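You operate a simulated robot arm through the tools that you are given. There is no shell and no other tool. Be economical: measure what you need, move in short steps, check, and stop when the job is done.

You are at the controls of a simulated two-armed robot. One attempt, no reset.

Task
On the near end of the carpeted bench, fold the large green cloth in half, so that it is half as wide.

Only the result counts: the job must be done as asked and must still hold three seconds after the hand-in. Knocking over, shifting, dropping, spilling or breaking anything else fails it. Flat cloth is picked up by pressing the open fingertips on it (5 to 10 N) and closing them slowly along it; thin cloth reads only 2 to 8 mm in the jaws.

Robot
Two 7-joint arms with two-finger parallel grippers on one trunk, on a base that drives. Base frame: it is fixed to the floor where the robot stands at the start and does not move with it; the origin is under the middle of the robot, x ahead of it, y to its left, z up. Lengths are in mm, angles in rad, forces in N, time in s.
The left shoulder is at the start at [70, 163, 1145], the right one opposite. Places, roughly: near end of the carpeted bench [800, -200, 800]. Payload 3.43 kg a hand.
The tool frame of a hand sits at the grasp point between the pads (the TCP): z along the fingers, y along the line on which they close. The tips reach 34 mm beyond it. Largest opening 128 mm; finger width 24, thickness 12; the body of the gripper, 48 by 130 mm, starts 96 mm behind the TCP.
Orientation is that of the tool frame in the base frame, as a unit quaternion [w, x, y, z]. With the fingers straight down and closing along the base's y, the tool's x points along the base's -x, its y along +y and its z along -z.

Tools
- The arms move only by the tool nudge_tool. It takes "left_plan", "right_plan" or both (then of equal length, played together; a hand with none holds still); each is a list of rows, each a list of 6 numbers: the shift along the base's x, y, z in mm, then the turn, a rotation vector about the base's x, y, z in rad. In form: [[tx, ty, tz, rx, ry, rz], ...]. A call has 1 to 12 rows; each row shifts and turns the commanded pose from where the row before left it. "left_fingers" and "right_fingers" are, for a hand that has rows, the closure, from 0 (fully open) to 1 (shut), set as the call begins (left out, the last holds). Each row takes 0.2 s and may step no farther than 50 mm and 0.15 rad from the row before; otherwise, or with a gripper value out of range, the whole call is refused. A pose out of reach is approached as far as the arm can. The call stops where the force on the tool passes 40 N (or 10 N more than at its start, if that is more) or the arm is blocked; 0.2 s more then pass. The fingers move at their own pace (about 153 mm/s each) and stop on an object; they squeeze with about 27 N. The grip force told is the motor's: it shows also when the fingers shut on nothing. Time passes only in rows, and 0.2 s behind the last, so rows that do not move let the fingers close. The reply holds the time, the measured pose of the TCP, the force on the tool along the base axes, the opening and the grip force, in the units named above and with some noise.
- Cameras (640 x 400 px; columns grow to the right, rows downward): "scene" is now at [129.6, 0.3, 1358.4]; the picture's right is [-0.02, -1.00, 0.00], its down [-0.73, 0.02, -0.69] and it looks along [0.69, -0.01, -0.73] (base axes); focal length 254 px, centre (320, 200). "left" rides on the left gripper at [76, 11, -160] in its tool frame; the picture's right is [-0.15, 0.99, 0.00], its down [-0.88, -0.13, -0.46] and it looks along [-0.45, -0.07, 0.89] (tool axes); focal length 234 px, centre (320, 200). "right" rides on the right gripper at [76, -11, -160] in its tool frame; the picture's right is [0.15, 0.99, 0.00], its down [-0.88, 0.13, -0.46] and it looks along [-0.45, 0.07, 0.89] (tool axes); focal length 234 px, centre (320, 200). There is no depth. A picture from a camera that has moved, and an enlarged one, comes with that camera's place and axes in the base frame and with its lens.
- get_image(camera): a new picture of that camera. It takes no simulated time.
- lift_body(by): slides the trunk up (or, below 0, down) by that many mm; the arms and the scene camera ride with it, the base frame stays. It gives what a move gives, with no picture.
- steer(legs): drives the robot by 1 to 6 legs, each [ahead, left, turn to the left] in mm, mm and rad, along the robot's own axes; the way and the turn of a leg run together, so that a leg with both is an arc; at most 1500 mm and 3.142 rad a leg. The arms and the cameras ride along, it lands a little off, and it stops where it bumps. It gives what a move gives.
- aim_head(pan, tilt): turns the head with the scene camera to pan (to the left, within 1.501 rad either way) and tilt (down, from -0.506 to 1.204), counted from straight ahead of the robot. It gives what a move gives.
- close_up(camera, box): a new picture of the part [left, top, right, bottom] of that camera's present view, enlarged. It takes no simulated time.
- hand_in(): hands the job in; it is judged then, once.

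Go step by step. Nothing tells you exact positions but the pictures and the camera data: compare them with the known pose of the tool, close in by small moves and look again before you grip or let go. The budget is 120 turns and 88 pictures, counting those below and the enlarged ones. Unless the task says otherwise, let go and move clear before handing in, and close with one line.

The tools are called after "Request:" by a JSON object that holds its "op" and its "data". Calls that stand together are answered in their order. nudge_tool: Moves the arms, as the interface text tells. Its arguments: {"type":"object","properties":{"left_plan":{"type":"array","items":{"type":"array","items":{"type":"number"}}},"left_fingers":{"type":"number"},"right_plan":{"type":"array","items":{"type":"array","items":{"type":"number"}}},"right_fingers":{"type":"number"}},"required":[]} The other tools are called the same way: lift_body (by) slides the trunk up or down; steer (legs) drives the base; aim_head (pan, tilt) turns the head that bears the scene camera; get_image (camera) takes a picture; close_up (camera, box) takes an enlarged picture of a part of a camera's view; hand_in () hands the job in.

At the start:

```text
clock: 0.0
left_tool_pos: [584.1, 262.4, 1060.5]
left_orientation: [0.001, 0.0, 1.0, 0.001]
left_force: [0.3, 0.1, -1.0]
left_width: 128.2
left_finger_force: 0.1
right_tool_pos: [644.7, -320.1, 1063.0]
right_orientation: [0.0, 0.0, 1.0, 0.0]
right_force: [0.3, -0.1, 0.0]
right_width: 128.1
right_finger_force: 0.0
trunk travel left (down, up): [-625.0, 315.0]
robot x, y, heading: [2.9, -0.0, 0.001]
head pan, tilt: [-0.021, 0.813]
```

scene: 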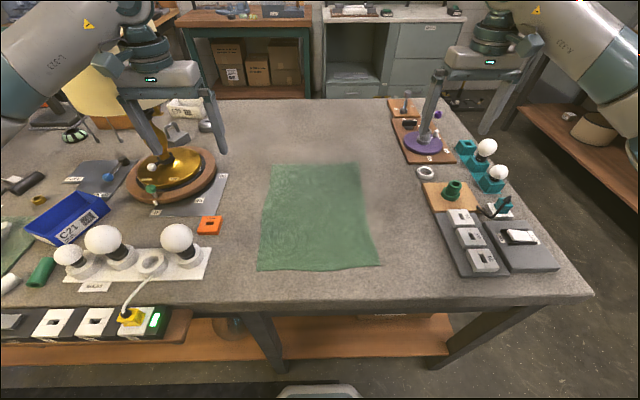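
right: 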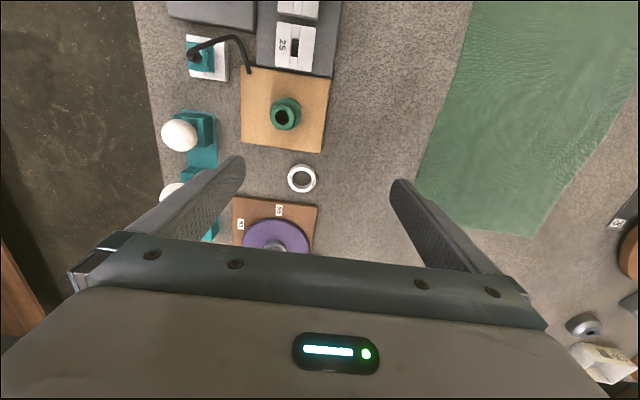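
left: 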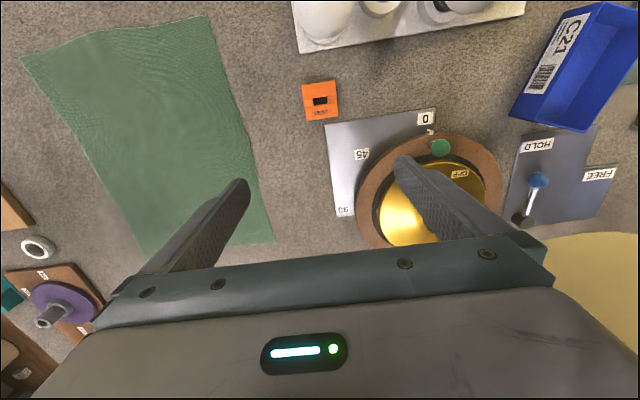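

The large green cloth lies in front of me, roughly x 440–855 and y ±155, so halving its width means bringing one long edge over to the other. I'll check the corners closely and look at the other green cloth on the left.

Request:
{"op": "close_up", "data": {"camera": "scene", "box": [220, 140, 420, 290]}}

Request:
{"op": "aim_head", "data": {"pan": 0.7, "tilt": 0.8}}

Request:
{"op": "get_image", "data": {"camera": "scene"}}

```text
2.67 times, centred on (320, 215) of scene
camera zoom: at [129.6, 0.3, 1358.4], right [-0.02, -1.0, 0.0], down [-0.73, 0.02, -0.69], along [0.69, -0.01, -0.73], focal length 678 px, centre (320, 160)
```

zoom: 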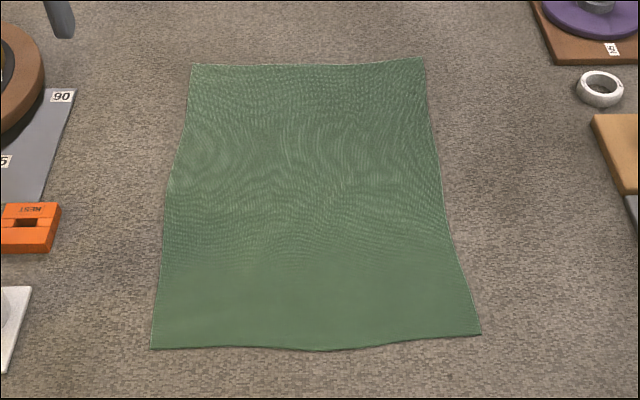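

```text
clock: 1.1
left_tool_pos: [584.1, 262.6, 1061.1]
left_orientation: [-0.001, -0.001, 1.0, 0.0]
left_force: [0.1, -0.5, 0.5]
left_width: 128.0
left_finger_force: 0.1
right_tool_pos: [645.9, -319.9, 1063.2]
right_orientation: [-0.001, 0.0, 1.0, 0.0]
right_force: [0.1, -0.2, 0.2]
right_width: 128.1
right_finger_force: 0.0
trunk travel left (down, up): [-625.0, 315.0]
robot x, y, heading: [-1.8, 1.2, 0.002]
head pan, tilt: [0.7, 0.799]
```

```text
83 pictures are left
camera scene: at [111.4, 53.9, 1359.5], right [0.64, -0.77, 0.0], down [-0.55, -0.46, -0.7], along [0.53, 0.45, -0.72], focal length 254 px, centre (320, 200)
```

scene: 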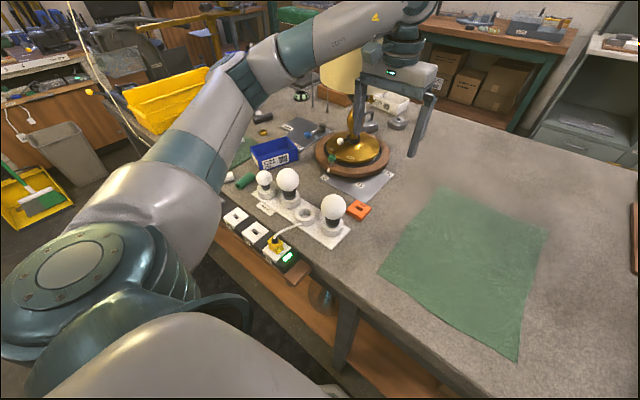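

The second green cloth is far to the left and smaller, so the target is the one in front. I'll look down to see the clearance between my base and the bench.

Request:
{"op": "aim_head", "data": {"pan": 0, "tilt": 1.2}}

Request:
{"op": "get_image", "data": {"camera": "scene"}}

```text
clock: 2.1
left_tool_pos: [584.3, 263.2, 1060.5]
left_orientation: [0.0, -0.001, 1.0, 0.0]
left_force: [0.2, -0.4, 0.0]
left_width: 128.1
left_finger_force: 0.0
right_tool_pos: [644.0, -320.0, 1063.6]
right_orientation: [0.0, -0.001, 1.0, 0.001]
right_force: [0.5, -0.2, -0.8]
right_width: 128.0
right_finger_force: 0.2
trunk travel left (down, up): [-625.0, 315.0]
robot x, y, heading: [0.9, -1.0, 0.004]
head pan, tilt: [0.0, 1.201]
```

```text
82 pictures are left
camera scene: at [105.6, 2.0, 1331.8], right [0.0, -1.0, 0.0], down [-0.93, 0.0, -0.36], along [0.36, 0.0, -0.93], focal length 254 px, centre (320, 200)
```

scene: 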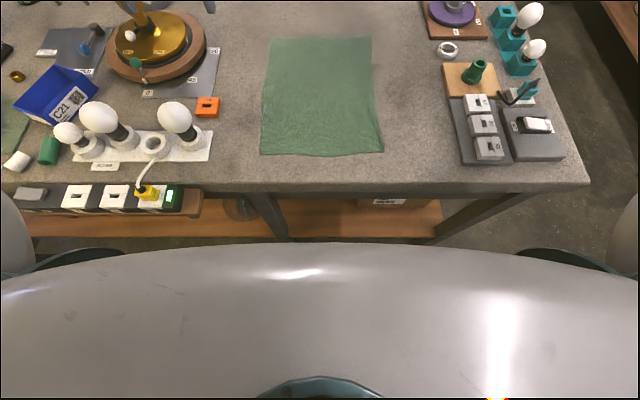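

Bench front edge is at x≈345. I'll turn left about 0.5 rad, so the right arm can take the far end and the left arm the near end of the cloth's left edge.

Request:
{"op": "steer", "data": {"legs": [[0, 0, 0.5]]}}

Request:
{"op": "aim_head", "data": {"pan": -0.5, "tilt": 0.85}}

Request:
{"op": "get_image", "data": {"camera": "scene"}}

```text
clock: 4.0
left_tool_pos: [392.0, 506.8, 1060.4]
left_orientation: [0.0, -0.243, 0.97, 0.0]
left_force: [0.0, 0.4, 0.2]
left_width: 128.0
left_finger_force: 0.1
right_tool_pos: [719.3, 20.3, 1062.0]
right_orientation: [0.0, -0.242, 0.97, 0.001]
right_force: [0.5, 0.7, 0.4]
right_width: 127.5
right_finger_force: 0.0
trunk travel left (down, up): [-625.0, 315.0]
robot x, y, heading: [0.8, -4.7, 0.496]
head pan, tilt: [0.0, 1.201]
```

```text
clock: 4.9
left_tool_pos: [392.2, 506.7, 1060.5]
left_orientation: [0.0, -0.242, 0.97, 0.0]
left_force: [1.2, 0.2, 0.3]
left_width: 127.8
left_finger_force: 0.2
right_tool_pos: [720.0, 20.6, 1063.0]
right_orientation: [0.0, -0.242, 0.97, 0.0]
right_force: [0.7, -0.2, 0.1]
right_width: 128.1
right_finger_force: 0.0
trunk travel left (down, up): [-625.0, 315.0]
robot x, y, heading: [-0.4, 3.3, 0.49]
head pan, tilt: [-0.499, 0.85]
```

```text
81 pictures are left
camera scene: at [122.0, 24.9, 1355.5], right [-0.01, -1.0, 0.0], down [-0.75, 0.01, -0.66], along [0.66, -0.01, -0.75], focal length 254 px, centre (320, 200)
```

scene: 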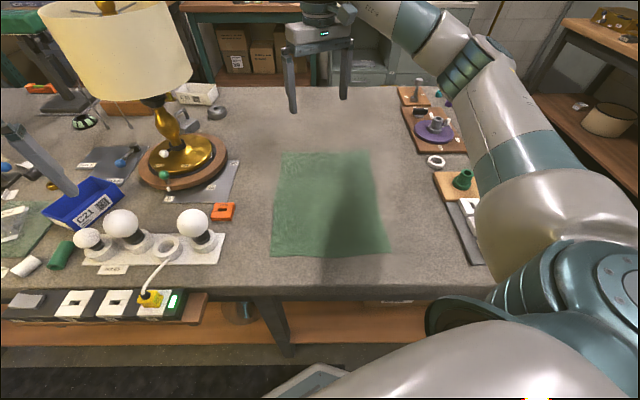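

The lamp's shade stands around y 350–600, so I keep hands below y≈250. I'll shift the base slightly right/forward.

Request:
{"op": "steer", "data": {"legs": [[7, -72, 0]]}}

```text
clock: 5.9
left_tool_pos: [432.7, 447.0, 1060.0]
left_orientation: [0.0, -0.243, 0.97, 0.0]
left_force: [-0.3, 0.2, -0.3]
left_width: 127.9
left_finger_force: 0.1
right_tool_pos: [759.4, -39.0, 1062.3]
right_orientation: [-0.001, -0.242, 0.97, 0.0]
right_force: [0.4, 0.0, -1.3]
right_width: 127.9
right_finger_force: 0.1
trunk travel left (down, up): [-625.0, 315.0]
robot x, y, heading: [38.0, -59.2, 0.489]
head pan, tilt: [-0.499, 0.85]
```

Moving both hands above the left edge of the cloth, turning the fingers to close along y.

Request:
{"op": "nudge_tool", "data": {"left_plan": [[5, -39, 0, 0, 0, -0.061], [5, -39, 0, 0, 0, -0.061], [5, -39, 0, 0, 0, -0.061], [5, -39, 0, 0, 0, -0.061], [5, -39, 0, 0, 0, -0.061], [5, -39, 0, 0, 0, -0.061], [6, -39, 0, 0, 0, -0.061], [6, -39, 0, 0, 0, -0.061], [0, 0, -40, 0, 0, 0], [0, 0, -40, 0, 0, 0]], "right_plan": [[8, 22, 0, 0, 0, -0.061], [8, 22, 0, 0, 0, -0.061], [8, 22, 0, 0, 0, -0.061], [8, 22, 0, 0, 0, -0.061], [8, 22, 0, 0, 0, -0.061], [8, 22, 0, 0, 0, -0.061], [9, 21, 0, 0, 0, -0.061], [9, 21, 0, 0, 0, -0.061], [0, 0, -40, 0, 0, 0], [0, 0, -40, 0, 0, 0]], "left_fingers": 0.65, "right_fingers": 0.65}}

Request:
{"op": "get_image", "data": {"camera": "scene"}}

Request:
{"op": "get_image", "data": {"camera": "left"}}

Request:
{"op": "get_image", "data": {"camera": "right"}}

```text
clock: 8.1
left_tool_pos: [473.1, 133.9, 980.1]
left_orientation: [-0.001, 0.0, 1.0, -0.001]
left_force: [-0.2, 0.4, -0.4]
left_width: 44.9
left_finger_force: 0.1
right_tool_pos: [827.1, 135.8, 980.3]
right_orientation: [0.0, 0.001, 1.0, -0.001]
right_force: [-0.5, -0.1, -0.5]
right_width: 44.6
right_finger_force: 0.1
trunk travel left (down, up): [-625.0, 315.0]
robot x, y, heading: [41.7, -60.4, 0.492]
head pan, tilt: [-0.499, 0.85]
```

```text
80 pictures are left
camera scene: at [162.2, -33.8, 1355.5], right [-0.01, -1.0, 0.0], down [-0.75, 0.01, -0.66], along [0.66, -0.01, -0.75], focal length 254 px, centre (320, 200)
```

scene: 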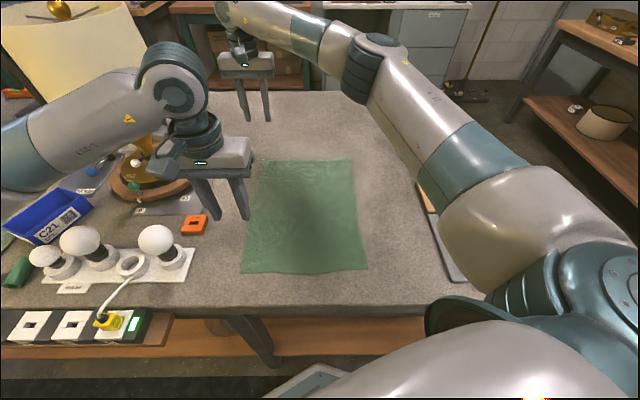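

```text
79 pictures are left
camera left: at [397.9, 145.7, 1141.0], right [0.15, 0.99, 0.0], down [0.88, -0.13, 0.45], along [0.45, -0.07, -0.89], focal length 234 px, centre (320, 200)
```

left: 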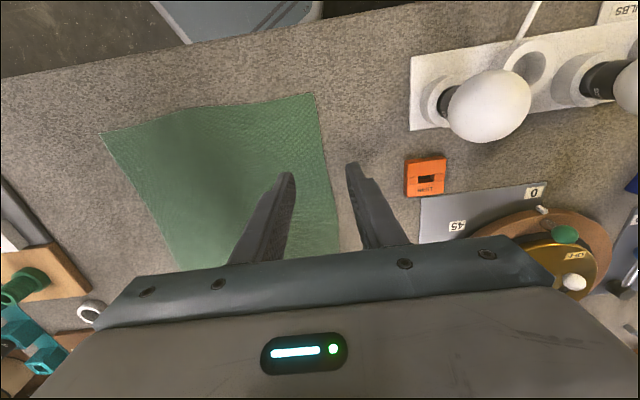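

```text
78 pictures are left
camera right: at [749.9, 125.4, 1140.7], right [-0.15, 0.99, 0.0], down [0.88, 0.13, 0.46], along [0.45, 0.07, -0.89], focal length 234 px, centre (320, 200)
```

right: 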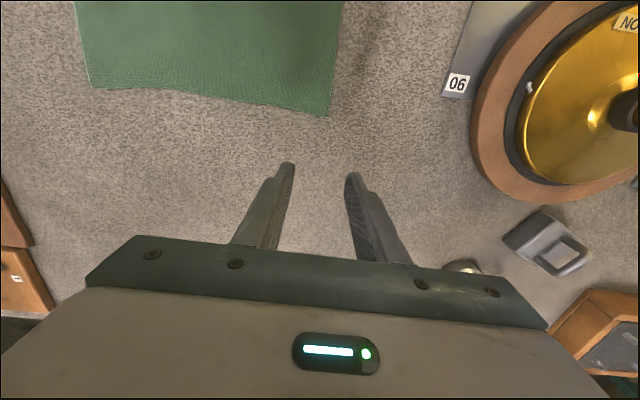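

The wrist cameras and the scene camera agree only if the cloth lies at z≈830: left corners about (411,137) and (793,147). I'll move over the points just inside that edge and descend part-way.

Request:
{"op": "nudge_tool", "data": {"left_plan": [[-16, -13, -20, 0, 0, 0], [-16, -13, -20, 0, 0, 0], [0, 0, -25, 0, 0, 0], [0, 0, -25, 0, 0, 0]], "right_plan": [[-30, -11, -20, 0, 0, 0], [-30, -11, -20, 0, 0, 0], [0, 0, -25, 0, 0, 0], [0, 0, -25, 0, 0, 0]], "left_fingers": 0.75, "right_fingers": 0.75}}

Request:
{"op": "get_image", "data": {"camera": "left"}}

Request:
{"op": "get_image", "data": {"camera": "right"}}

```text
clock: 9.1
left_tool_pos: [441.0, 109.3, 890.6]
left_orientation: [-0.001, 0.0, 1.0, 0.0]
left_force: [-0.1, -0.6, -0.3]
left_width: 32.0
left_finger_force: 0.0
right_tool_pos: [767.4, 113.1, 890.0]
right_orientation: [-0.001, 0.0, 1.0, 0.0]
right_force: [-0.1, 0.0, -0.2]
right_width: 32.1
right_finger_force: 0.1
trunk travel left (down, up): [-625.0, 315.0]
robot x, y, heading: [38.3, -57.3, 0.492]
head pan, tilt: [-0.499, 0.85]
```

```text
77 pictures are left
camera left: at [365.4, 119.3, 1052.0], right [0.15, 0.99, 0.0], down [0.88, -0.13, 0.46], along [0.45, -0.07, -0.89], focal length 234 px, centre (320, 200)
```

left: 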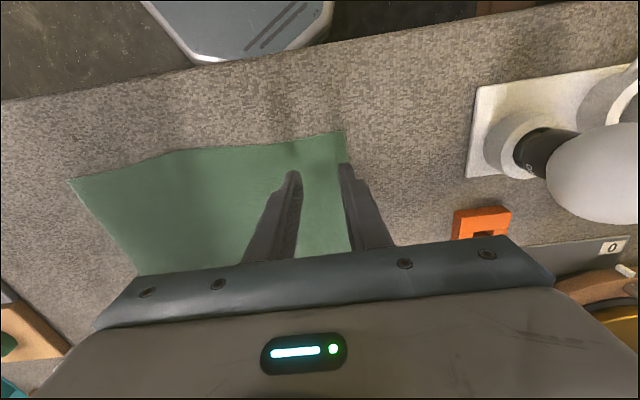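

```text
76 pictures are left
camera right: at [689.6, 101.8, 1050.6], right [-0.15, 0.99, 0.0], down [0.88, 0.13, 0.45], along [0.45, 0.07, -0.89], focal length 234 px, centre (320, 200)
```

right: 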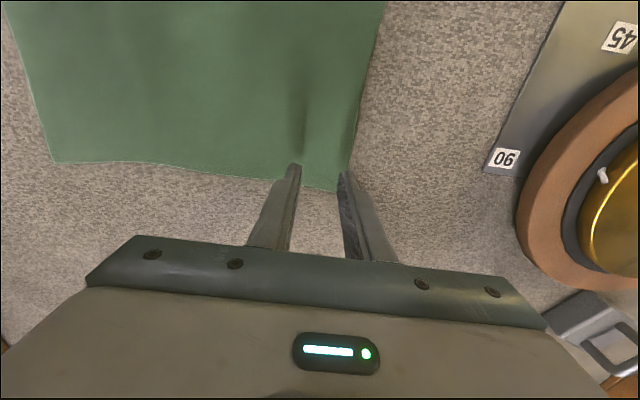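

Both cameras confirm z≈830; the outer fingers are right at the edge, so I shift inboard a bit and go down toward contact.

Request:
{"op": "nudge_tool", "data": {"left_plan": [[0, -8, -10, 0, 0, 0], [0, 0, -10, 0, 0, 0]], "right_plan": [[-3, -7, -10, 0, 0, 0], [0, 0, -10, 0, 0, 0]]}}

Request:
{"op": "nudge_tool", "data": {"left_plan": [[0, 0, -3, 0, 0, 0], [0, 0, 0, 0, 0, 0]], "right_plan": [[0, 0, -3, 0, 0, 0], [0, 0, 0, 0, 0, 0]]}}

Request:
{"op": "nudge_tool", "data": {"left_plan": [[0, 0, -3, 0, 0, 0], [0, 0, 0, 0, 0, 0]], "right_plan": [[0, 0, -3, 0, 0, 0], [0, 0, 0, 0, 0, 0]]}}

```text
clock: 9.7
left_tool_pos: [441.3, 101.9, 871.2]
left_orientation: [0.0, 0.0, 1.0, 0.0]
left_force: [-0.5, -0.1, 0.3]
left_width: 32.0
left_finger_force: 0.0
right_tool_pos: [762.2, 106.3, 870.1]
right_orientation: [-0.001, 0.0, 1.0, -0.001]
right_force: [-0.8, 0.4, 0.7]
right_width: 31.8
right_finger_force: 0.1
trunk travel left (down, up): [-625.0, 315.0]
robot x, y, heading: [39.7, -61.1, 0.487]
head pan, tilt: [-0.499, 0.85]
```

```text
clock: 10.3
left_tool_pos: [440.5, 101.2, 869.2]
left_orientation: [0.0, 0.0, 1.0, 0.0]
left_force: [0.3, -0.3, 0.6]
left_width: 31.9
left_finger_force: 0.1
right_tool_pos: [763.3, 105.8, 869.8]
right_orientation: [0.0, 0.0, 1.0, 0.0]
right_force: [0.6, -0.5, 0.0]
right_width: 31.8
right_finger_force: 0.0
trunk travel left (down, up): [-625.0, 315.0]
robot x, y, heading: [37.3, -58.2, 0.489]
head pan, tilt: [-0.499, 0.85]
```

```text
clock: 10.9
left_tool_pos: [441.3, 101.0, 866.0]
left_orientation: [0.0, 0.001, 1.0, 0.0]
left_force: [0.6, 0.3, 0.4]
left_width: 32.3
left_finger_force: 0.2
right_tool_pos: [762.5, 105.7, 865.0]
right_orientation: [-0.001, 0.0, 1.0, -0.001]
right_force: [0.8, 0.5, -0.5]
right_width: 32.4
right_finger_force: 0.1
trunk travel left (down, up): [-625.0, 315.0]
robot x, y, heading: [38.9, -60.0, 0.49]
head pan, tilt: [-0.499, 0.85]
```

Request:
{"op": "nudge_tool", "data": {"left_plan": [[0, 0, -3, 0, 0, 0], [0, 0, 0, 0, 0, 0]], "right_plan": [[0, 0, -3, 0, 0, 0], [0, 0, 0, 0, 0, 0]]}}

Request:
{"op": "nudge_tool", "data": {"left_plan": [[0, 0, -2, 0, 0, 0], [0, 0, 0, 0, 0, 0]], "right_plan": [[0, 0, -2, 0, 0, 0], [0, 0, 0, 0, 0, 0]]}}

Request:
{"op": "get_image", "data": {"camera": "left"}}

```text
clock: 11.5
left_tool_pos: [439.9, 99.7, 865.7]
left_orientation: [0.002, 0.001, 1.0, 0.0]
left_force: [0.8, 3.0, 26.3]
left_width: 32.0
left_finger_force: 0.2
right_tool_pos: [761.0, 106.5, 865.3]
right_orientation: [0.001, 0.0, 1.0, 0.001]
right_force: [3.6, -0.6, 9.1]
right_width: 31.9
right_finger_force: 0.1
trunk travel left (down, up): [-625.0, 315.0]
robot x, y, heading: [41.5, -59.6, 0.489]
head pan, tilt: [-0.499, 0.85]
```

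```text
clock: 11.9
left_tool_pos: [440.6, 100.6, 866.1]
left_orientation: [0.003, 0.0, 1.0, 0.0]
left_force: [-4.9, 1.6, 15.1]
left_width: 32.1
left_finger_force: 0.1
right_tool_pos: [760.4, 105.7, 865.2]
right_orientation: [0.003, -0.001, 1.0, 0.002]
right_force: [-1.3, -3.2, 8.4]
right_width: 31.9
right_finger_force: 0.0
trunk travel left (down, up): [-625.0, 315.0]
robot x, y, heading: [38.5, -58.2, 0.492]
head pan, tilt: [-0.499, 0.85]
stopped in row 1 (left hand): the force on the tool passed its limit (the readings are from after the stop); the commanded pose is now the measured one
```

```text
75 pictures are left
camera left: at [363.1, 110.9, 1025.8], right [0.15, 0.99, 0.0], down [0.88, -0.13, 0.46], along [0.46, -0.07, -0.89], focal length 234 px, centre (320, 200)
```

left: 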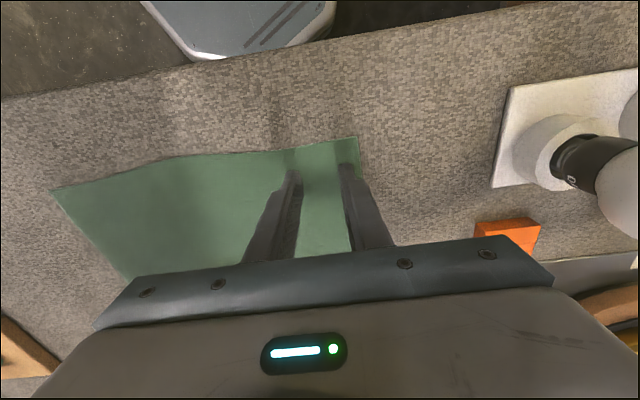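

Contact on both at TCP z≈865 (left 15 N, right 8 N). Easing the left slightly and closing slowly in steps.

Request:
{"op": "nudge_tool", "data": {"left_plan": [[0, 0, 0.5, 0, 0, 0]], "right_plan": [[0, 0, 0, 0, 0, 0]], "left_fingers": 0.79, "right_fingers": 0.79}}

Request:
{"op": "nudge_tool", "data": {"left_plan": [[0, 0, 0, 0, 0, 0]], "right_plan": [[0, 0, 0, 0, 0, 0]], "left_fingers": 0.83, "right_fingers": 0.83}}

Request:
{"op": "get_image", "data": {"camera": "left"}}

Request:
{"op": "get_image", "data": {"camera": "right"}}

```text
clock: 12.3
left_tool_pos: [440.2, 99.5, 865.8]
left_orientation: [0.004, -0.001, 1.0, -0.002]
left_force: [0.7, -4.8, 13.9]
left_width: 23.9
left_finger_force: 0.0
right_tool_pos: [760.0, 106.7, 865.4]
right_orientation: [0.002, 0.0, 1.0, 0.002]
right_force: [-1.0, 1.5, 12.8]
right_width: 24.3
right_finger_force: 0.0
trunk travel left (down, up): [-625.0, 315.0]
robot x, y, heading: [36.2, -60.1, 0.485]
head pan, tilt: [-0.499, 0.85]
```

```text
clock: 12.7
left_tool_pos: [440.8, 100.0, 865.0]
left_orientation: [0.003, -0.001, 1.0, 0.0]
left_force: [2.1, -3.0, 13.0]
left_width: 18.7
left_finger_force: 0.1
right_tool_pos: [761.5, 107.3, 865.1]
right_orientation: [0.002, -0.001, 1.0, 0.002]
right_force: [-0.6, -0.8, 16.4]
right_width: 18.3
right_finger_force: 0.0
trunk travel left (down, up): [-625.0, 315.0]
robot x, y, heading: [39.2, -60.9, 0.488]
head pan, tilt: [-0.499, 0.85]
```

```text
74 pictures are left
camera left: at [363.6, 111.0, 1025.9], right [0.15, 0.99, 0.0], down [0.88, -0.13, 0.46], along [0.46, -0.07, -0.89], focal length 234 px, centre (320, 200)
```

left: 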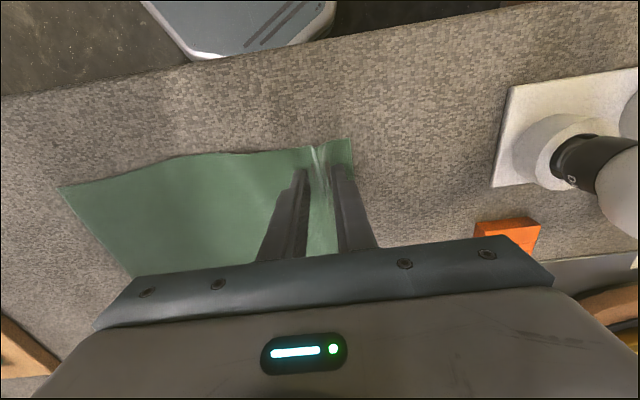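

```text
73 pictures are left
camera right: at [683.4, 95.3, 1025.0], right [-0.15, 0.99, 0.0], down [0.88, 0.13, 0.46], along [0.46, 0.07, -0.89], focal length 234 px, centre (320, 200)
```

right: 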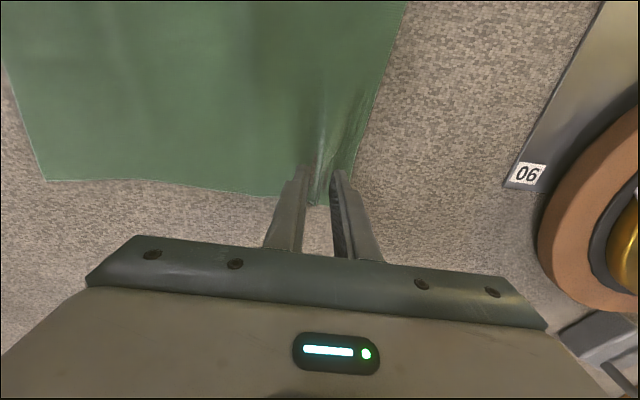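

The cloth is buckling up between the fingers as intended. Continue closing.

Request:
{"op": "nudge_tool", "data": {"left_plan": [[0, 0, 0, 0, 0, 0]], "right_plan": [[0, 0, 0.3, 0, 0, 0]], "left_fingers": 0.88, "right_fingers": 0.88}}

Request:
{"op": "nudge_tool", "data": {"left_plan": [[0, 0, 0, 0, 0, 0]], "right_plan": [[0, 0, 0, 0, 0, 0]], "left_fingers": 0.93, "right_fingers": 0.93}}

Request:
{"op": "nudge_tool", "data": {"left_plan": [[0, 0, 0, 0, 0, 0], [0, 0, 0, 0, 0, 0]], "right_plan": [[0, 0, 0, 0, 0, 0], [0, 0, 0, 0, 0, 0]], "left_fingers": 1.0, "right_fingers": 1.0}}

Request:
{"op": "nudge_tool", "data": {"left_plan": [[0, 0, 10, 0, 0, 0], [0, -3, 15, 0, 0, 0], [0, -5, 20, 0, 0, 0]], "right_plan": [[0, 0, 10, 0, 0, 0], [0, -3, 15, 0, 0, 0], [0, -5, 20, 0, 0, 0]]}}

Request:
{"op": "get_image", "data": {"camera": "left"}}

Request:
{"op": "get_image", "data": {"camera": "right"}}

Request:
{"op": "get_image", "data": {"camera": "scene"}}

```text
clock: 13.1
left_tool_pos: [440.8, 100.9, 865.5]
left_orientation: [0.003, 0.0, 1.0, 0.0]
left_force: [0.9, -2.1, 14.8]
left_width: 13.0
left_finger_force: 0.0
right_tool_pos: [762.6, 107.4, 865.2]
right_orientation: [0.003, 0.002, 1.0, 0.002]
right_force: [1.3, -1.4, 17.7]
right_width: 11.9
right_finger_force: 0.0
trunk travel left (down, up): [-625.0, 315.0]
robot x, y, heading: [39.1, -54.9, 0.491]
head pan, tilt: [-0.499, 0.85]
```

```text
clock: 13.5
left_tool_pos: [440.8, 101.0, 865.7]
left_orientation: [0.003, 0.0, 1.0, 0.0]
left_force: [0.7, -0.5, 15.3]
left_width: 6.2
left_finger_force: 0.0
right_tool_pos: [760.9, 106.2, 865.7]
right_orientation: [0.003, 0.001, 1.0, 0.001]
right_force: [1.7, -1.2, 17.4]
right_width: 5.5
right_finger_force: 0.0
trunk travel left (down, up): [-625.0, 315.0]
robot x, y, heading: [36.9, -57.1, 0.486]
head pan, tilt: [-0.499, 0.85]
```

```text
clock: 14.1
left_tool_pos: [440.7, 101.1, 866.6]
left_orientation: [0.004, -0.001, 1.0, 0.0]
left_force: [2.7, 3.9, 15.2]
left_width: 2.3
left_finger_force: 26.8
right_tool_pos: [761.3, 107.4, 865.0]
right_orientation: [0.003, -0.001, 1.0, 0.002]
right_force: [2.1, 0.1, 19.0]
right_width: 2.1
right_finger_force: 26.7
trunk travel left (down, up): [-625.0, 315.0]
robot x, y, heading: [38.5, -57.2, 0.486]
head pan, tilt: [-0.499, 0.85]
```

```text
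clock: 14.9
left_tool_pos: [442.3, 93.3, 910.4]
left_orientation: [0.002, 0.0, 1.0, 0.0]
left_force: [-0.8, 0.0, -0.3]
left_width: 1.8
left_finger_force: 27.3
right_tool_pos: [762.1, 100.1, 908.1]
right_orientation: [0.001, 0.0, 1.0, 0.0]
right_force: [-0.4, 0.5, -0.1]
right_width: 2.1
right_finger_force: 27.0
trunk travel left (down, up): [-625.0, 315.0]
robot x, y, heading: [36.4, -60.6, 0.484]
head pan, tilt: [-0.499, 0.85]
```

```text
72 pictures are left
camera left: at [364.8, 104.1, 1070.7], right [0.15, 0.99, 0.0], down [0.88, -0.13, 0.46], along [0.45, -0.07, -0.89], focal length 234 px, centre (320, 200)
```

left: 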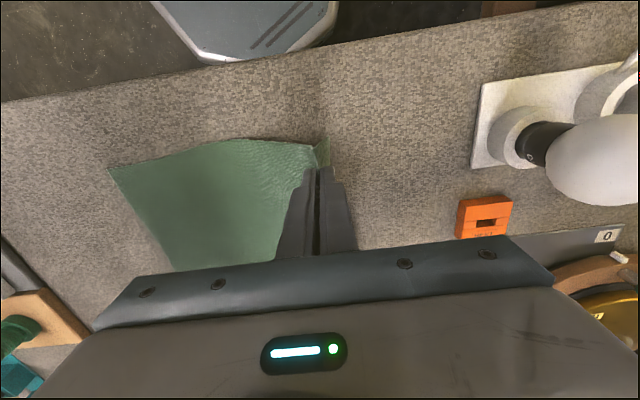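

```text
71 pictures are left
camera right: at [685.2, 88.2, 1068.1], right [-0.15, 0.99, 0.0], down [0.88, 0.13, 0.46], along [0.45, 0.07, -0.89], focal length 234 px, centre (320, 200)
```

right: 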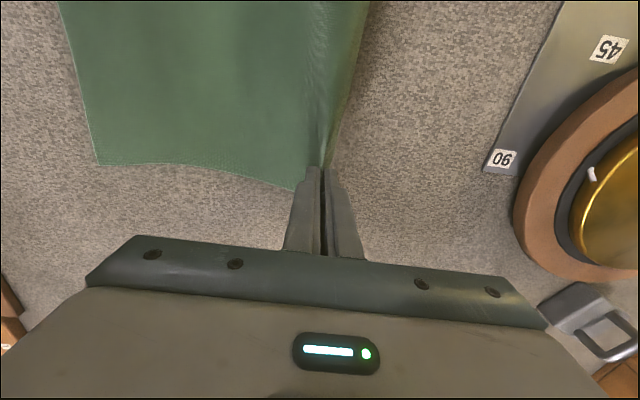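

```text
70 pictures are left
camera scene: at [161.1, -34.8, 1355.4], right [-0.01, -1.0, 0.0], down [-0.75, 0.01, -0.66], along [0.66, -0.01, -0.75], focal length 254 px, centre (320, 200)
```

scene: 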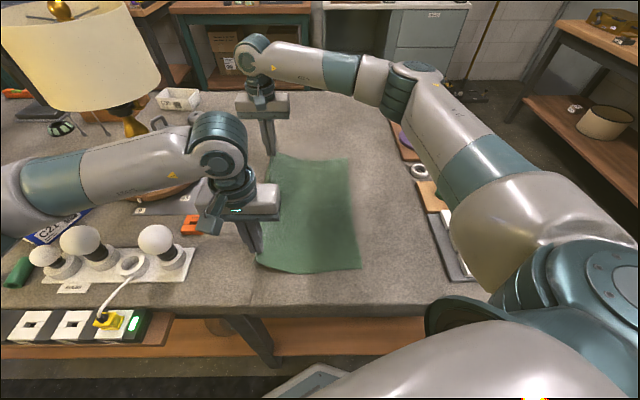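

Both hands hold cloth, but this pinch leaves a lip on the wrong side that would fold back after flipping. I'll set it back down, re-spread, and re-grip with the fingers closing along x right at the edge.

Request:
{"op": "nudge_tool", "data": {"left_plan": [[0, 5, -20, 0, 0, 0], [0, 3, -15, 0, 0, 0], [0, 0, -9, 0, 0, 0], [0, 0, 0, 0, 0, 0]], "right_plan": [[0, 5, -20, 0, 0, 0], [0, 3, -15, 0, 0, 0], [0, 0, -8, 0, 0, 0], [0, 0, 0, 0, 0, 0]]}}

Request:
{"op": "nudge_tool", "data": {"left_plan": [[0, 0, 0, 0, 0, 0]], "right_plan": [[0, 0, 0, 0, 0, 0]], "left_fingers": 0.92, "right_fingers": 0.92}}

Request:
{"op": "nudge_tool", "data": {"left_plan": [[0, 0, 0, 0, 0, 0]], "right_plan": [[0, 0, 0, 0, 0, 0]], "left_fingers": 0.83, "right_fingers": 0.83}}

Request:
{"op": "nudge_tool", "data": {"left_plan": [[0, 0, 0, 0, 0, 0]], "right_plan": [[0, 0, 0, 0, 0, 0]], "left_fingers": 0.74, "right_fingers": 0.74}}

Request:
{"op": "nudge_tool", "data": {"left_plan": [[0, 0, 10, 0, 0, 0], [0, 0, 30, 0, 0, 0], [0, 0, 40, 0, 0, 0], [0, 0, 40, 0, 0, 0]], "right_plan": [[0, 0, 10, 0, 0, 0], [0, 0, 30, 0, 0, 0], [0, 0, 40, 0, 0, 0], [0, 0, 40, 0, 0, 0]]}}

Request:
{"op": "get_image", "data": {"camera": "left"}}

Request:
{"op": "get_image", "data": {"camera": "right"}}

```text
clock: 15.9
left_tool_pos: [440.3, 101.7, 866.3]
left_orientation: [0.005, 0.0, 1.0, 0.0]
left_force: [1.4, 1.0, 3.5]
left_width: 1.8
left_finger_force: 27.0
right_tool_pos: [761.1, 109.3, 865.5]
right_orientation: [0.002, 0.0, 1.0, 0.002]
right_force: [-0.2, -1.6, 9.9]
right_width: 2.1
right_finger_force: 27.2
trunk travel left (down, up): [-625.0, 315.0]
robot x, y, heading: [36.3, -58.0, 0.485]
head pan, tilt: [-0.499, 0.85]
```

```text
clock: 16.3
left_tool_pos: [440.4, 100.8, 866.6]
left_orientation: [0.003, 0.0, 1.0, 0.0]
left_force: [0.6, -0.3, 2.5]
left_width: 10.0
left_finger_force: 0.0
right_tool_pos: [761.2, 106.0, 867.2]
right_orientation: [0.002, 0.001, 1.0, 0.002]
right_force: [0.0, -5.8, 13.1]
right_width: 7.7
right_finger_force: 0.1
trunk travel left (down, up): [-625.0, 315.0]
robot x, y, heading: [37.8, -57.1, 0.488]
head pan, tilt: [-0.499, 0.85]
```

```text
clock: 16.7
left_tool_pos: [439.7, 100.4, 866.3]
left_orientation: [0.003, 0.0, 1.0, 0.0]
left_force: [0.7, -0.2, 2.3]
left_width: 21.4
left_finger_force: 0.1
right_tool_pos: [761.2, 107.3, 866.3]
right_orientation: [0.002, 0.0, 1.0, 0.001]
right_force: [0.0, -5.7, 13.4]
right_width: 18.7
right_finger_force: 0.0
trunk travel left (down, up): [-625.0, 315.0]
robot x, y, heading: [40.1, -63.5, 0.488]
head pan, tilt: [-0.499, 0.85]
```

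```text
clock: 17.1
left_tool_pos: [441.4, 100.7, 866.8]
left_orientation: [0.003, -0.001, 1.0, -0.001]
left_force: [-0.5, -1.6, 2.4]
left_width: 33.1
left_finger_force: 0.0
right_tool_pos: [760.3, 106.3, 865.6]
right_orientation: [0.003, 0.001, 1.0, 0.002]
right_force: [0.0, -6.2, 14.8]
right_width: 29.9
right_finger_force: 0.0
trunk travel left (down, up): [-625.0, 315.0]
robot x, y, heading: [38.7, -58.5, 0.486]
head pan, tilt: [-0.499, 0.85]
```

```text
clock: 18.1
left_tool_pos: [441.1, 101.7, 983.8]
left_orientation: [0.003, 0.0, 1.0, 0.0]
left_force: [0.1, 0.5, -0.4]
left_width: 33.1
left_finger_force: 0.1
right_tool_pos: [760.1, 107.9, 986.8]
right_orientation: [0.0, 0.0, 1.0, 0.001]
right_force: [-0.6, -0.4, 0.9]
right_width: 33.3
right_finger_force: 0.0
trunk travel left (down, up): [-625.0, 315.0]
robot x, y, heading: [38.9, -59.5, 0.491]
head pan, tilt: [-0.499, 0.85]
```

```text
69 pictures are left
camera left: at [363.1, 112.1, 1144.9], right [0.15, 0.99, 0.0], down [0.88, -0.13, 0.46], along [0.46, -0.07, -0.89], focal length 234 px, centre (320, 200)
```

left: 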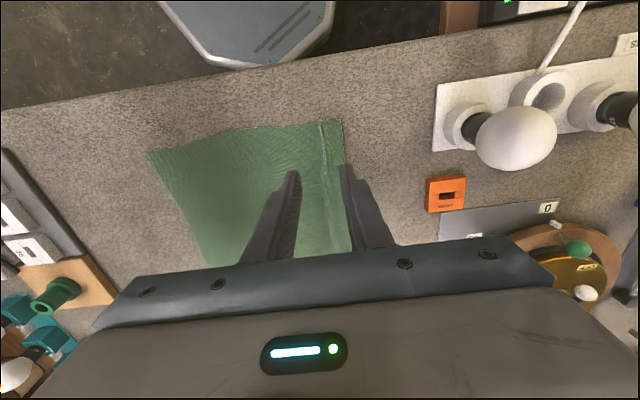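

```text
68 pictures are left
camera right: at [682.7, 97.2, 1146.4], right [-0.15, 0.99, 0.0], down [0.88, 0.13, 0.46], along [0.45, 0.07, -0.89], focal length 234 px, centre (320, 200)
```

right: 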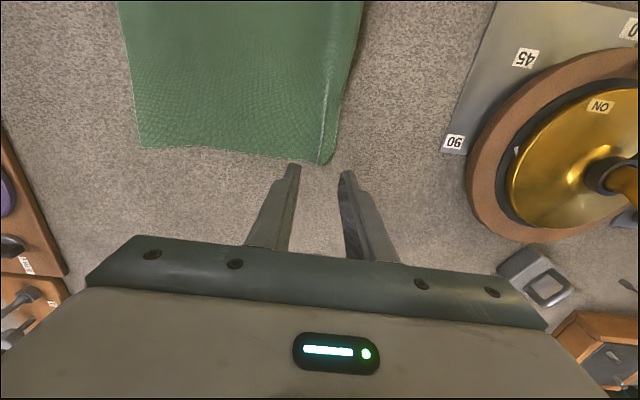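

Re-spread well; the corners are now about (415,130) and (784,127). Now yaw both hands 90° so the fingers close along x.

Request:
{"op": "nudge_tool", "data": {"left_plan": [[0, 0, 0, 0, 0, 0.131], [0, 0, 0, 0, 0, 0.131], [0, 0, 0, 0, 0, 0.131], [0, 0, 0, 0, 0, 0.131], [0, 0, 0, 0, 0, 0.131], [0, 0, 0, 0, 0, 0.131], [0, 0, 0, 0, 0, 0.131], [0, 0, 0, 0, 0, 0.131], [1, 3, 0, 0, 0, 0.131], [1, 3, 0, 0, 0, 0.131], [1, 3, 0, 0, 0, 0.131], [1, 4, 0, 0, 0, 0.13]], "right_plan": [[0, 0, 0, 0, 0, 0.131], [0, 0, 0, 0, 0, 0.131], [0, 0, 0, 0, 0, 0.131], [0, 0, 0, 0, 0, 0.131], [0, 0, 0, 0, 0, 0.131], [0, 0, 0, 0, 0, 0.131], [0, 0, 0, 0, 0, 0.131], [0, 0, 0, 0, 0, 0.131], [-1, 2, 0, 0, 0, 0.131], [-1, 2, 0, 0, 0, 0.131], [-2, 2, 0, 0, 0, 0.131], [-2, 1, 0, 0, 0, 0.13]]}}

Request:
{"op": "nudge_tool", "data": {"left_plan": [[0, 0, -40, 0, 0, 0], [0, 0, -40, 0, 0, 0], [0, 0, -24, 0, 0, 0]], "right_plan": [[0, 0, -40, 0, 0, 0], [0, 0, -40, 0, 0, 0], [0, 0, -26, 0, 0, 0]]}}

Request:
{"op": "get_image", "data": {"camera": "left"}}

Request:
{"op": "get_image", "data": {"camera": "right"}}

Request:
{"op": "get_image", "data": {"camera": "scene"}}

```text
clock: 20.7
left_tool_pos: [446.9, 112.3, 983.4]
left_orientation: [-0.002, 0.709, -0.706, -0.001]
left_force: [-0.1, -0.3, 0.2]
left_width: 33.1
left_finger_force: 0.0
right_tool_pos: [758.6, 111.1, 983.9]
right_orientation: [0.0, -0.556, 0.831, 0.002]
right_force: [0.6, -0.2, -0.1]
right_width: 33.1
right_finger_force: 0.1
right hand out of reach, approached as far as the arm can: row 9, 10, 11, 12
trunk travel left (down, up): [-625.0, 315.0]
robot x, y, heading: [39.4, -57.4, 0.493]
head pan, tilt: [-0.499, 0.85]
```

```text
clock: 21.5
left_tool_pos: [445.4, 113.3, 882.1]
left_orientation: [-0.001, 0.708, -0.707, -0.001]
left_force: [0.5, 0.3, 0.6]
left_width: 33.1
left_finger_force: 0.0
right_tool_pos: [756.9, 109.5, 877.6]
right_orientation: [0.001, -0.556, 0.831, 0.001]
right_force: [0.2, 0.1, 0.0]
right_width: 33.4
right_finger_force: 0.1
trunk travel left (down, up): [-625.0, 315.0]
robot x, y, heading: [40.3, -59.0, 0.487]
head pan, tilt: [-0.499, 0.85]
```

```text
67 pictures are left
camera left: at [433.9, 37.1, 1043.3], right [-0.99, 0.14, 0.0], down [0.13, 0.88, 0.46], along [0.07, 0.45, -0.89], focal length 234 px, centre (320, 200)
```

left: 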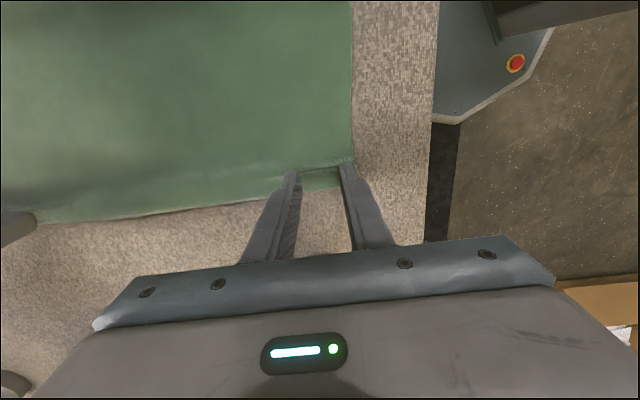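

```text
66 pictures are left
camera right: at [737.1, 35.0, 1037.0], right [-0.97, 0.24, 0.0], down [0.22, 0.86, 0.46], along [0.11, 0.44, -0.89], focal length 234 px, centre (320, 200)
```

right: 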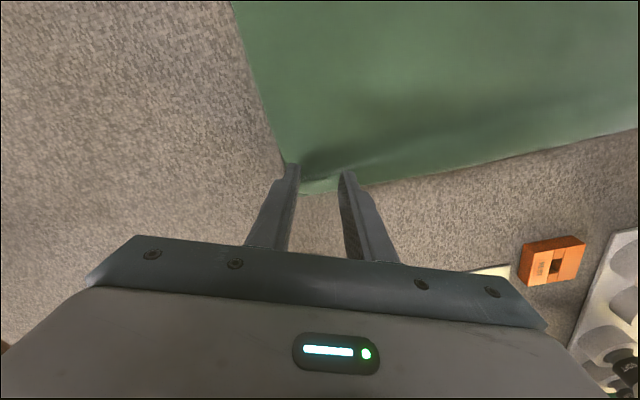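

```text
65 pictures are left
camera scene: at [161.7, -33.6, 1355.6], right [-0.01, -1.0, 0.0], down [-0.75, 0.01, -0.66], along [0.66, -0.01, -0.75], focal length 254 px, centre (320, 200)
```

scene: 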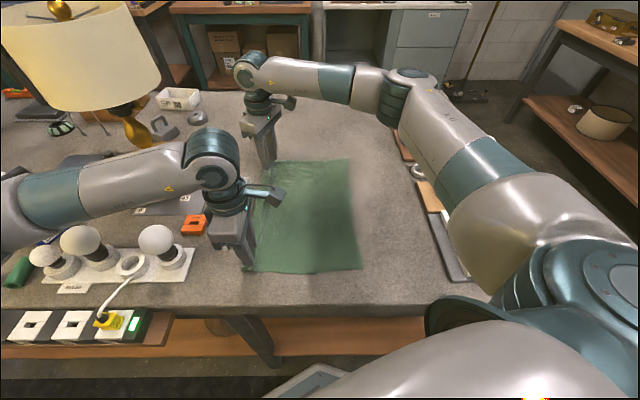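

I need to see exactly where the cloth edge sits relative to the tips.

Request:
{"op": "close_up", "data": {"camera": "left", "box": [240, 120, 400, 220]}}

Request:
{"op": "close_up", "data": {"camera": "right", "box": [240, 120, 400, 220]}}

```text
4.00 times, centred on (320, 170) of left
camera zoom: at [433.9, 37.1, 1043.3], right [-0.99, 0.14, 0.0], down [0.13, 0.88, 0.46], along [0.07, 0.45, -0.89], focal length 937 px, centre (320, 320)
```

zoom: 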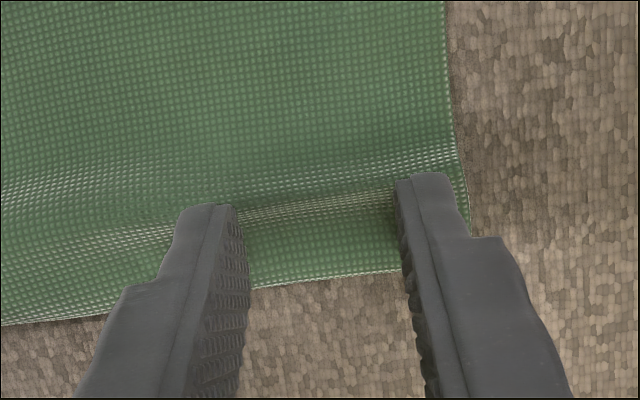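

```text
4.00 times, centred on (320, 170) of right
camera zoom: at [737.1, 35.0, 1037.0], right [-0.97, 0.24, 0.0], down [0.22, 0.86, 0.46], along [0.11, 0.44, -0.89], focal length 937 px, centre (320, 320)
```

zoom: 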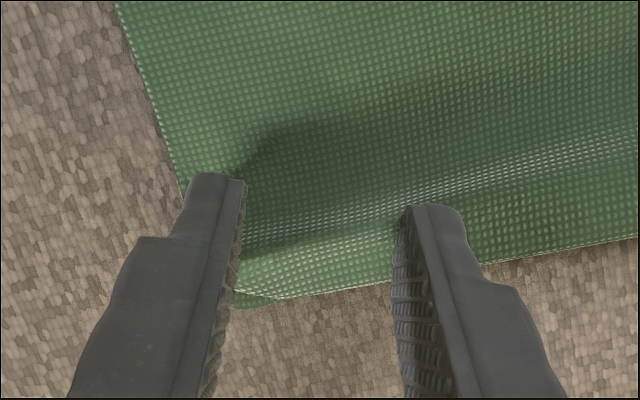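

Edges are about 8 mm beyond the fingers; a small shift then down to contact.

Request:
{"op": "nudge_tool", "data": {"left_plan": [[2, 4, 0, 0, 0, 0], [0, 0, -14, 0, 0, 0]], "right_plan": [[-7, 3, 0, 0, 0, 0], [0, 0, -9, 0, 0, 0]]}}

Request:
{"op": "nudge_tool", "data": {"left_plan": [[0, 0, -2, 0, 0, 0], [0, 0, 0, 0, 0, 0]], "right_plan": [[0, 0, -2, 0, 0, 0], [0, 0, 0, 0, 0, 0]]}}

```text
clock: 22.1
left_tool_pos: [448.9, 119.9, 869.9]
left_orientation: [-0.001, 0.707, -0.707, -0.002]
left_force: [0.1, 0.1, 0.7]
left_width: 33.3
left_finger_force: 0.0
right_tool_pos: [749.1, 113.2, 868.2]
right_orientation: [0.0, -0.556, 0.831, 0.001]
right_force: [0.6, 0.6, 0.1]
right_width: 33.3
right_finger_force: 0.1
trunk travel left (down, up): [-625.0, 315.0]
robot x, y, heading: [36.4, -55.7, 0.488]
head pan, tilt: [-0.499, 0.85]
```

```text
clock: 22.7
left_tool_pos: [449.1, 118.6, 867.7]
left_orientation: [-0.003, 0.708, -0.707, -0.002]
left_force: [0.2, 0.9, 0.3]
left_width: 33.3
left_finger_force: 0.1
right_tool_pos: [750.1, 114.0, 866.4]
right_orientation: [0.001, -0.556, 0.831, 0.002]
right_force: [-0.8, 0.3, 0.5]
right_width: 33.3
right_finger_force: 0.1
trunk travel left (down, up): [-625.0, 315.0]
robot x, y, heading: [38.2, -58.5, 0.488]
head pan, tilt: [-0.499, 0.85]
```

Request:
{"op": "nudge_tool", "data": {"left_plan": [[0, 0, -1.5, 0, 0, 0], [0, 0, 0, 0, 0, 0]], "right_plan": [[0, 0, -1.5, 0, 0, 0], [0, 0, 0, 0, 0, 0]]}}

Request:
{"op": "nudge_tool", "data": {"left_plan": [[0, 0, -1, 0, 0, 0], [0, 0, 0, 0, 0, 0]], "right_plan": [[0, 0, -1, 0, 0, 0], [0, 0, 0, 0, 0, 0]]}}

```text
clock: 23.3
left_tool_pos: [448.0, 118.3, 866.1]
left_orientation: [-0.003, 0.708, -0.706, 0.0]
left_force: [0.6, 4.1, 14.3]
left_width: 33.2
left_finger_force: 0.1
right_tool_pos: [747.7, 113.9, 867.5]
right_orientation: [0.001, -0.556, 0.831, 0.0]
right_force: [-0.3, 0.1, 2.9]
right_width: 33.1
right_finger_force: 0.0
trunk travel left (down, up): [-625.0, 315.0]
robot x, y, heading: [39.8, -58.5, 0.489]
head pan, tilt: [-0.499, 0.85]
```

```text
clock: 23.9
left_tool_pos: [448.1, 118.5, 866.0]
left_orientation: [-0.003, 0.708, -0.706, 0.0]
left_force: [4.7, 9.5, 36.5]
left_width: 33.3
left_finger_force: 0.1
right_tool_pos: [748.8, 113.9, 867.0]
right_orientation: [0.001, -0.556, 0.831, 0.001]
right_force: [-0.5, -1.8, 4.2]
right_width: 33.3
right_finger_force: 0.2
trunk travel left (down, up): [-625.0, 315.0]
robot x, y, heading: [39.9, -58.7, 0.489]
head pan, tilt: [-0.499, 0.85]
```

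Request:
{"op": "nudge_tool", "data": {"left_plan": [[0, 0, 1.1, 0, 0, 0], [0, 0, 0, 0, 0, 0]], "right_plan": [[0, 0, -1, 0, 0, 0], [0, 0, 0, 0, 0, 0]]}}

Request:
{"op": "nudge_tool", "data": {"left_plan": [[0, 0, 0, 0, 0, 0]], "right_plan": [[0, 0, 0, 0, 0, 0]], "left_fingers": 0.79, "right_fingers": 0.79}}

Request:
{"op": "nudge_tool", "data": {"left_plan": [[0, 0, 0, 0, 0, 0]], "right_plan": [[0, 0, 0, 0, 0, 0]], "left_fingers": 0.83, "right_fingers": 0.83}}

Request:
{"op": "close_up", "data": {"camera": "left", "box": [240, 120, 400, 220]}}

Request:
{"op": "close_up", "data": {"camera": "right", "box": [240, 120, 400, 220]}}

```text
clock: 24.5
left_tool_pos: [446.7, 119.2, 865.1]
left_orientation: [-0.004, 0.708, -0.706, 0.001]
left_force: [11.3, 13.1, 38.2]
left_width: 32.6
left_finger_force: 0.1
right_tool_pos: [749.4, 114.0, 866.0]
right_orientation: [0.002, -0.556, 0.831, 0.0]
right_force: [-1.2, -1.7, 7.7]
right_width: 33.1
right_finger_force: 0.1
trunk travel left (down, up): [-625.0, 315.0]
robot x, y, heading: [42.4, -58.1, 0.489]
head pan, tilt: [-0.499, 0.85]
```

```text
clock: 24.9
left_tool_pos: [446.1, 117.8, 865.7]
left_orientation: [-0.003, 0.708, -0.707, 0.0]
left_force: [4.2, 10.0, 41.5]
left_width: 27.7
left_finger_force: 0.7
right_tool_pos: [748.4, 114.7, 866.3]
right_orientation: [0.001, -0.556, 0.831, 0.001]
right_force: [-0.1, 1.0, 6.7]
right_width: 25.9
right_finger_force: 0.1
trunk travel left (down, up): [-625.0, 315.0]
robot x, y, heading: [35.2, -58.5, 0.488]
head pan, tilt: [-0.499, 0.85]
```

```text
clock: 25.3
left_tool_pos: [446.8, 116.0, 865.7]
left_orientation: [0.002, -0.707, 0.707, 0.001]
left_force: [1.0, 3.4, 41.5]
left_width: 14.6
left_finger_force: 0.0
right_tool_pos: [748.8, 112.3, 865.8]
right_orientation: [0.001, -0.555, 0.832, 0.001]
right_force: [1.2, -0.5, 5.0]
right_width: 21.1
right_finger_force: 0.1
trunk travel left (down, up): [-625.0, 315.0]
robot x, y, heading: [39.4, -59.8, 0.485]
head pan, tilt: [-0.499, 0.85]
```

```text
4.00 times, centred on (320, 170) of left
camera zoom: at [433.9, 39.3, 1026.4], right [-0.99, 0.15, 0.0], down [0.13, 0.88, 0.46], along [0.07, 0.45, -0.89], focal length 937 px, centre (320, 320)
```

zoom: 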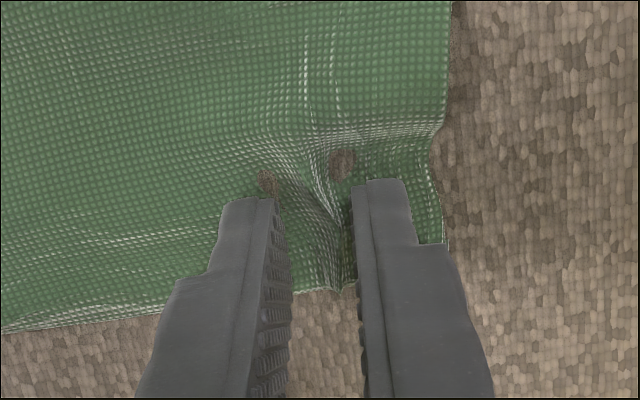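

```text
4.00 times, centred on (320, 170) of right
camera zoom: at [728.5, 38.3, 1026.2], right [-0.97, 0.24, 0.0], down [0.22, 0.86, 0.46], along [0.11, 0.44, -0.89], focal length 937 px, centre (320, 320)
```

zoom: 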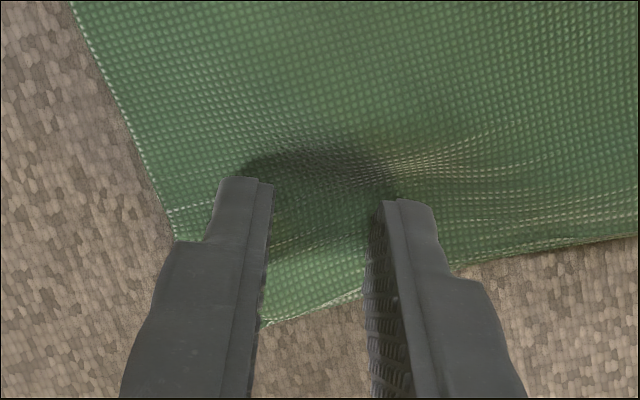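

Left hand presses too hard; easing it up, then continuing to close.

Request:
{"op": "nudge_tool", "data": {"left_plan": [[0, 0, 1.5, 0, 0, 0], [0, 0, 0, 0, 0, 0]], "right_plan": [[0, 0, -0.7, 0, 0, 0], [0, 0, 0, 0, 0, 0]], "right_fingers": 0.86}}

Request:
{"op": "nudge_tool", "data": {"left_plan": [[0, 0, 0.5, 0, 0, 0], [0, 0, 0, 0, 0, 0]], "right_plan": [[0, 0, -0.3, 0, 0, 0], [0, 0, 0, 0, 0, 0]], "right_fingers": 0.9, "left_fingers": 0.9}}

Request:
{"op": "close_up", "data": {"camera": "left", "box": [240, 120, 400, 220]}}

Request:
{"op": "close_up", "data": {"camera": "right", "box": [240, 120, 400, 220]}}

```text
clock: 25.9
left_tool_pos: [446.2, 115.5, 865.8]
left_orientation: [-0.003, 0.707, -0.707, -0.001]
left_force: [3.2, 0.9, 21.0]
left_width: 16.4
left_finger_force: 0.0
right_tool_pos: [747.9, 112.3, 866.3]
right_orientation: [0.002, -0.556, 0.831, 0.002]
right_force: [-0.2, -3.2, 16.0]
right_width: 16.7
right_finger_force: 0.0
trunk travel left (down, up): [-625.0, 315.0]
robot x, y, heading: [38.2, -59.6, 0.488]
head pan, tilt: [-0.499, 0.85]
```

```text
clock: 26.5
left_tool_pos: [446.0, 116.8, 866.3]
left_orientation: [-0.003, 0.707, -0.707, -0.002]
left_force: [1.2, -1.0, 2.9]
left_width: 13.1
left_finger_force: 0.6
right_tool_pos: [749.5, 113.7, 865.4]
right_orientation: [0.002, -0.556, 0.831, 0.001]
right_force: [-1.8, -3.6, 26.0]
right_width: 13.1
right_finger_force: 0.3
trunk travel left (down, up): [-625.0, 315.0]
robot x, y, heading: [38.1, -56.7, 0.492]
head pan, tilt: [-0.499, 0.85]
```

```text
4.00 times, centred on (320, 170) of left
camera zoom: at [434.2, 39.8, 1026.9], right [-0.99, 0.14, 0.0], down [0.13, 0.88, 0.46], along [0.07, 0.46, -0.89], focal length 937 px, centre (320, 320)
```

zoom: 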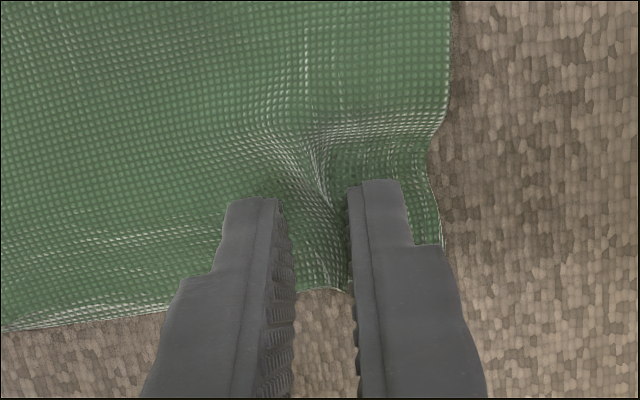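

```text
4.00 times, centred on (320, 170) of right
camera zoom: at [729.0, 38.5, 1025.5], right [-0.97, 0.24, 0.0], down [0.22, 0.86, 0.46], along [0.11, 0.45, -0.89], focal length 937 px, centre (320, 320)
```

zoom: 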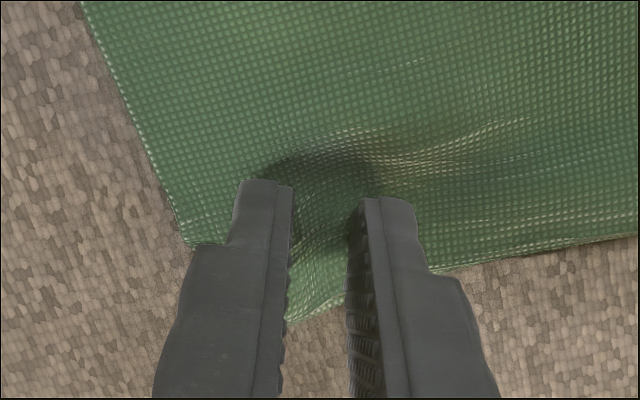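

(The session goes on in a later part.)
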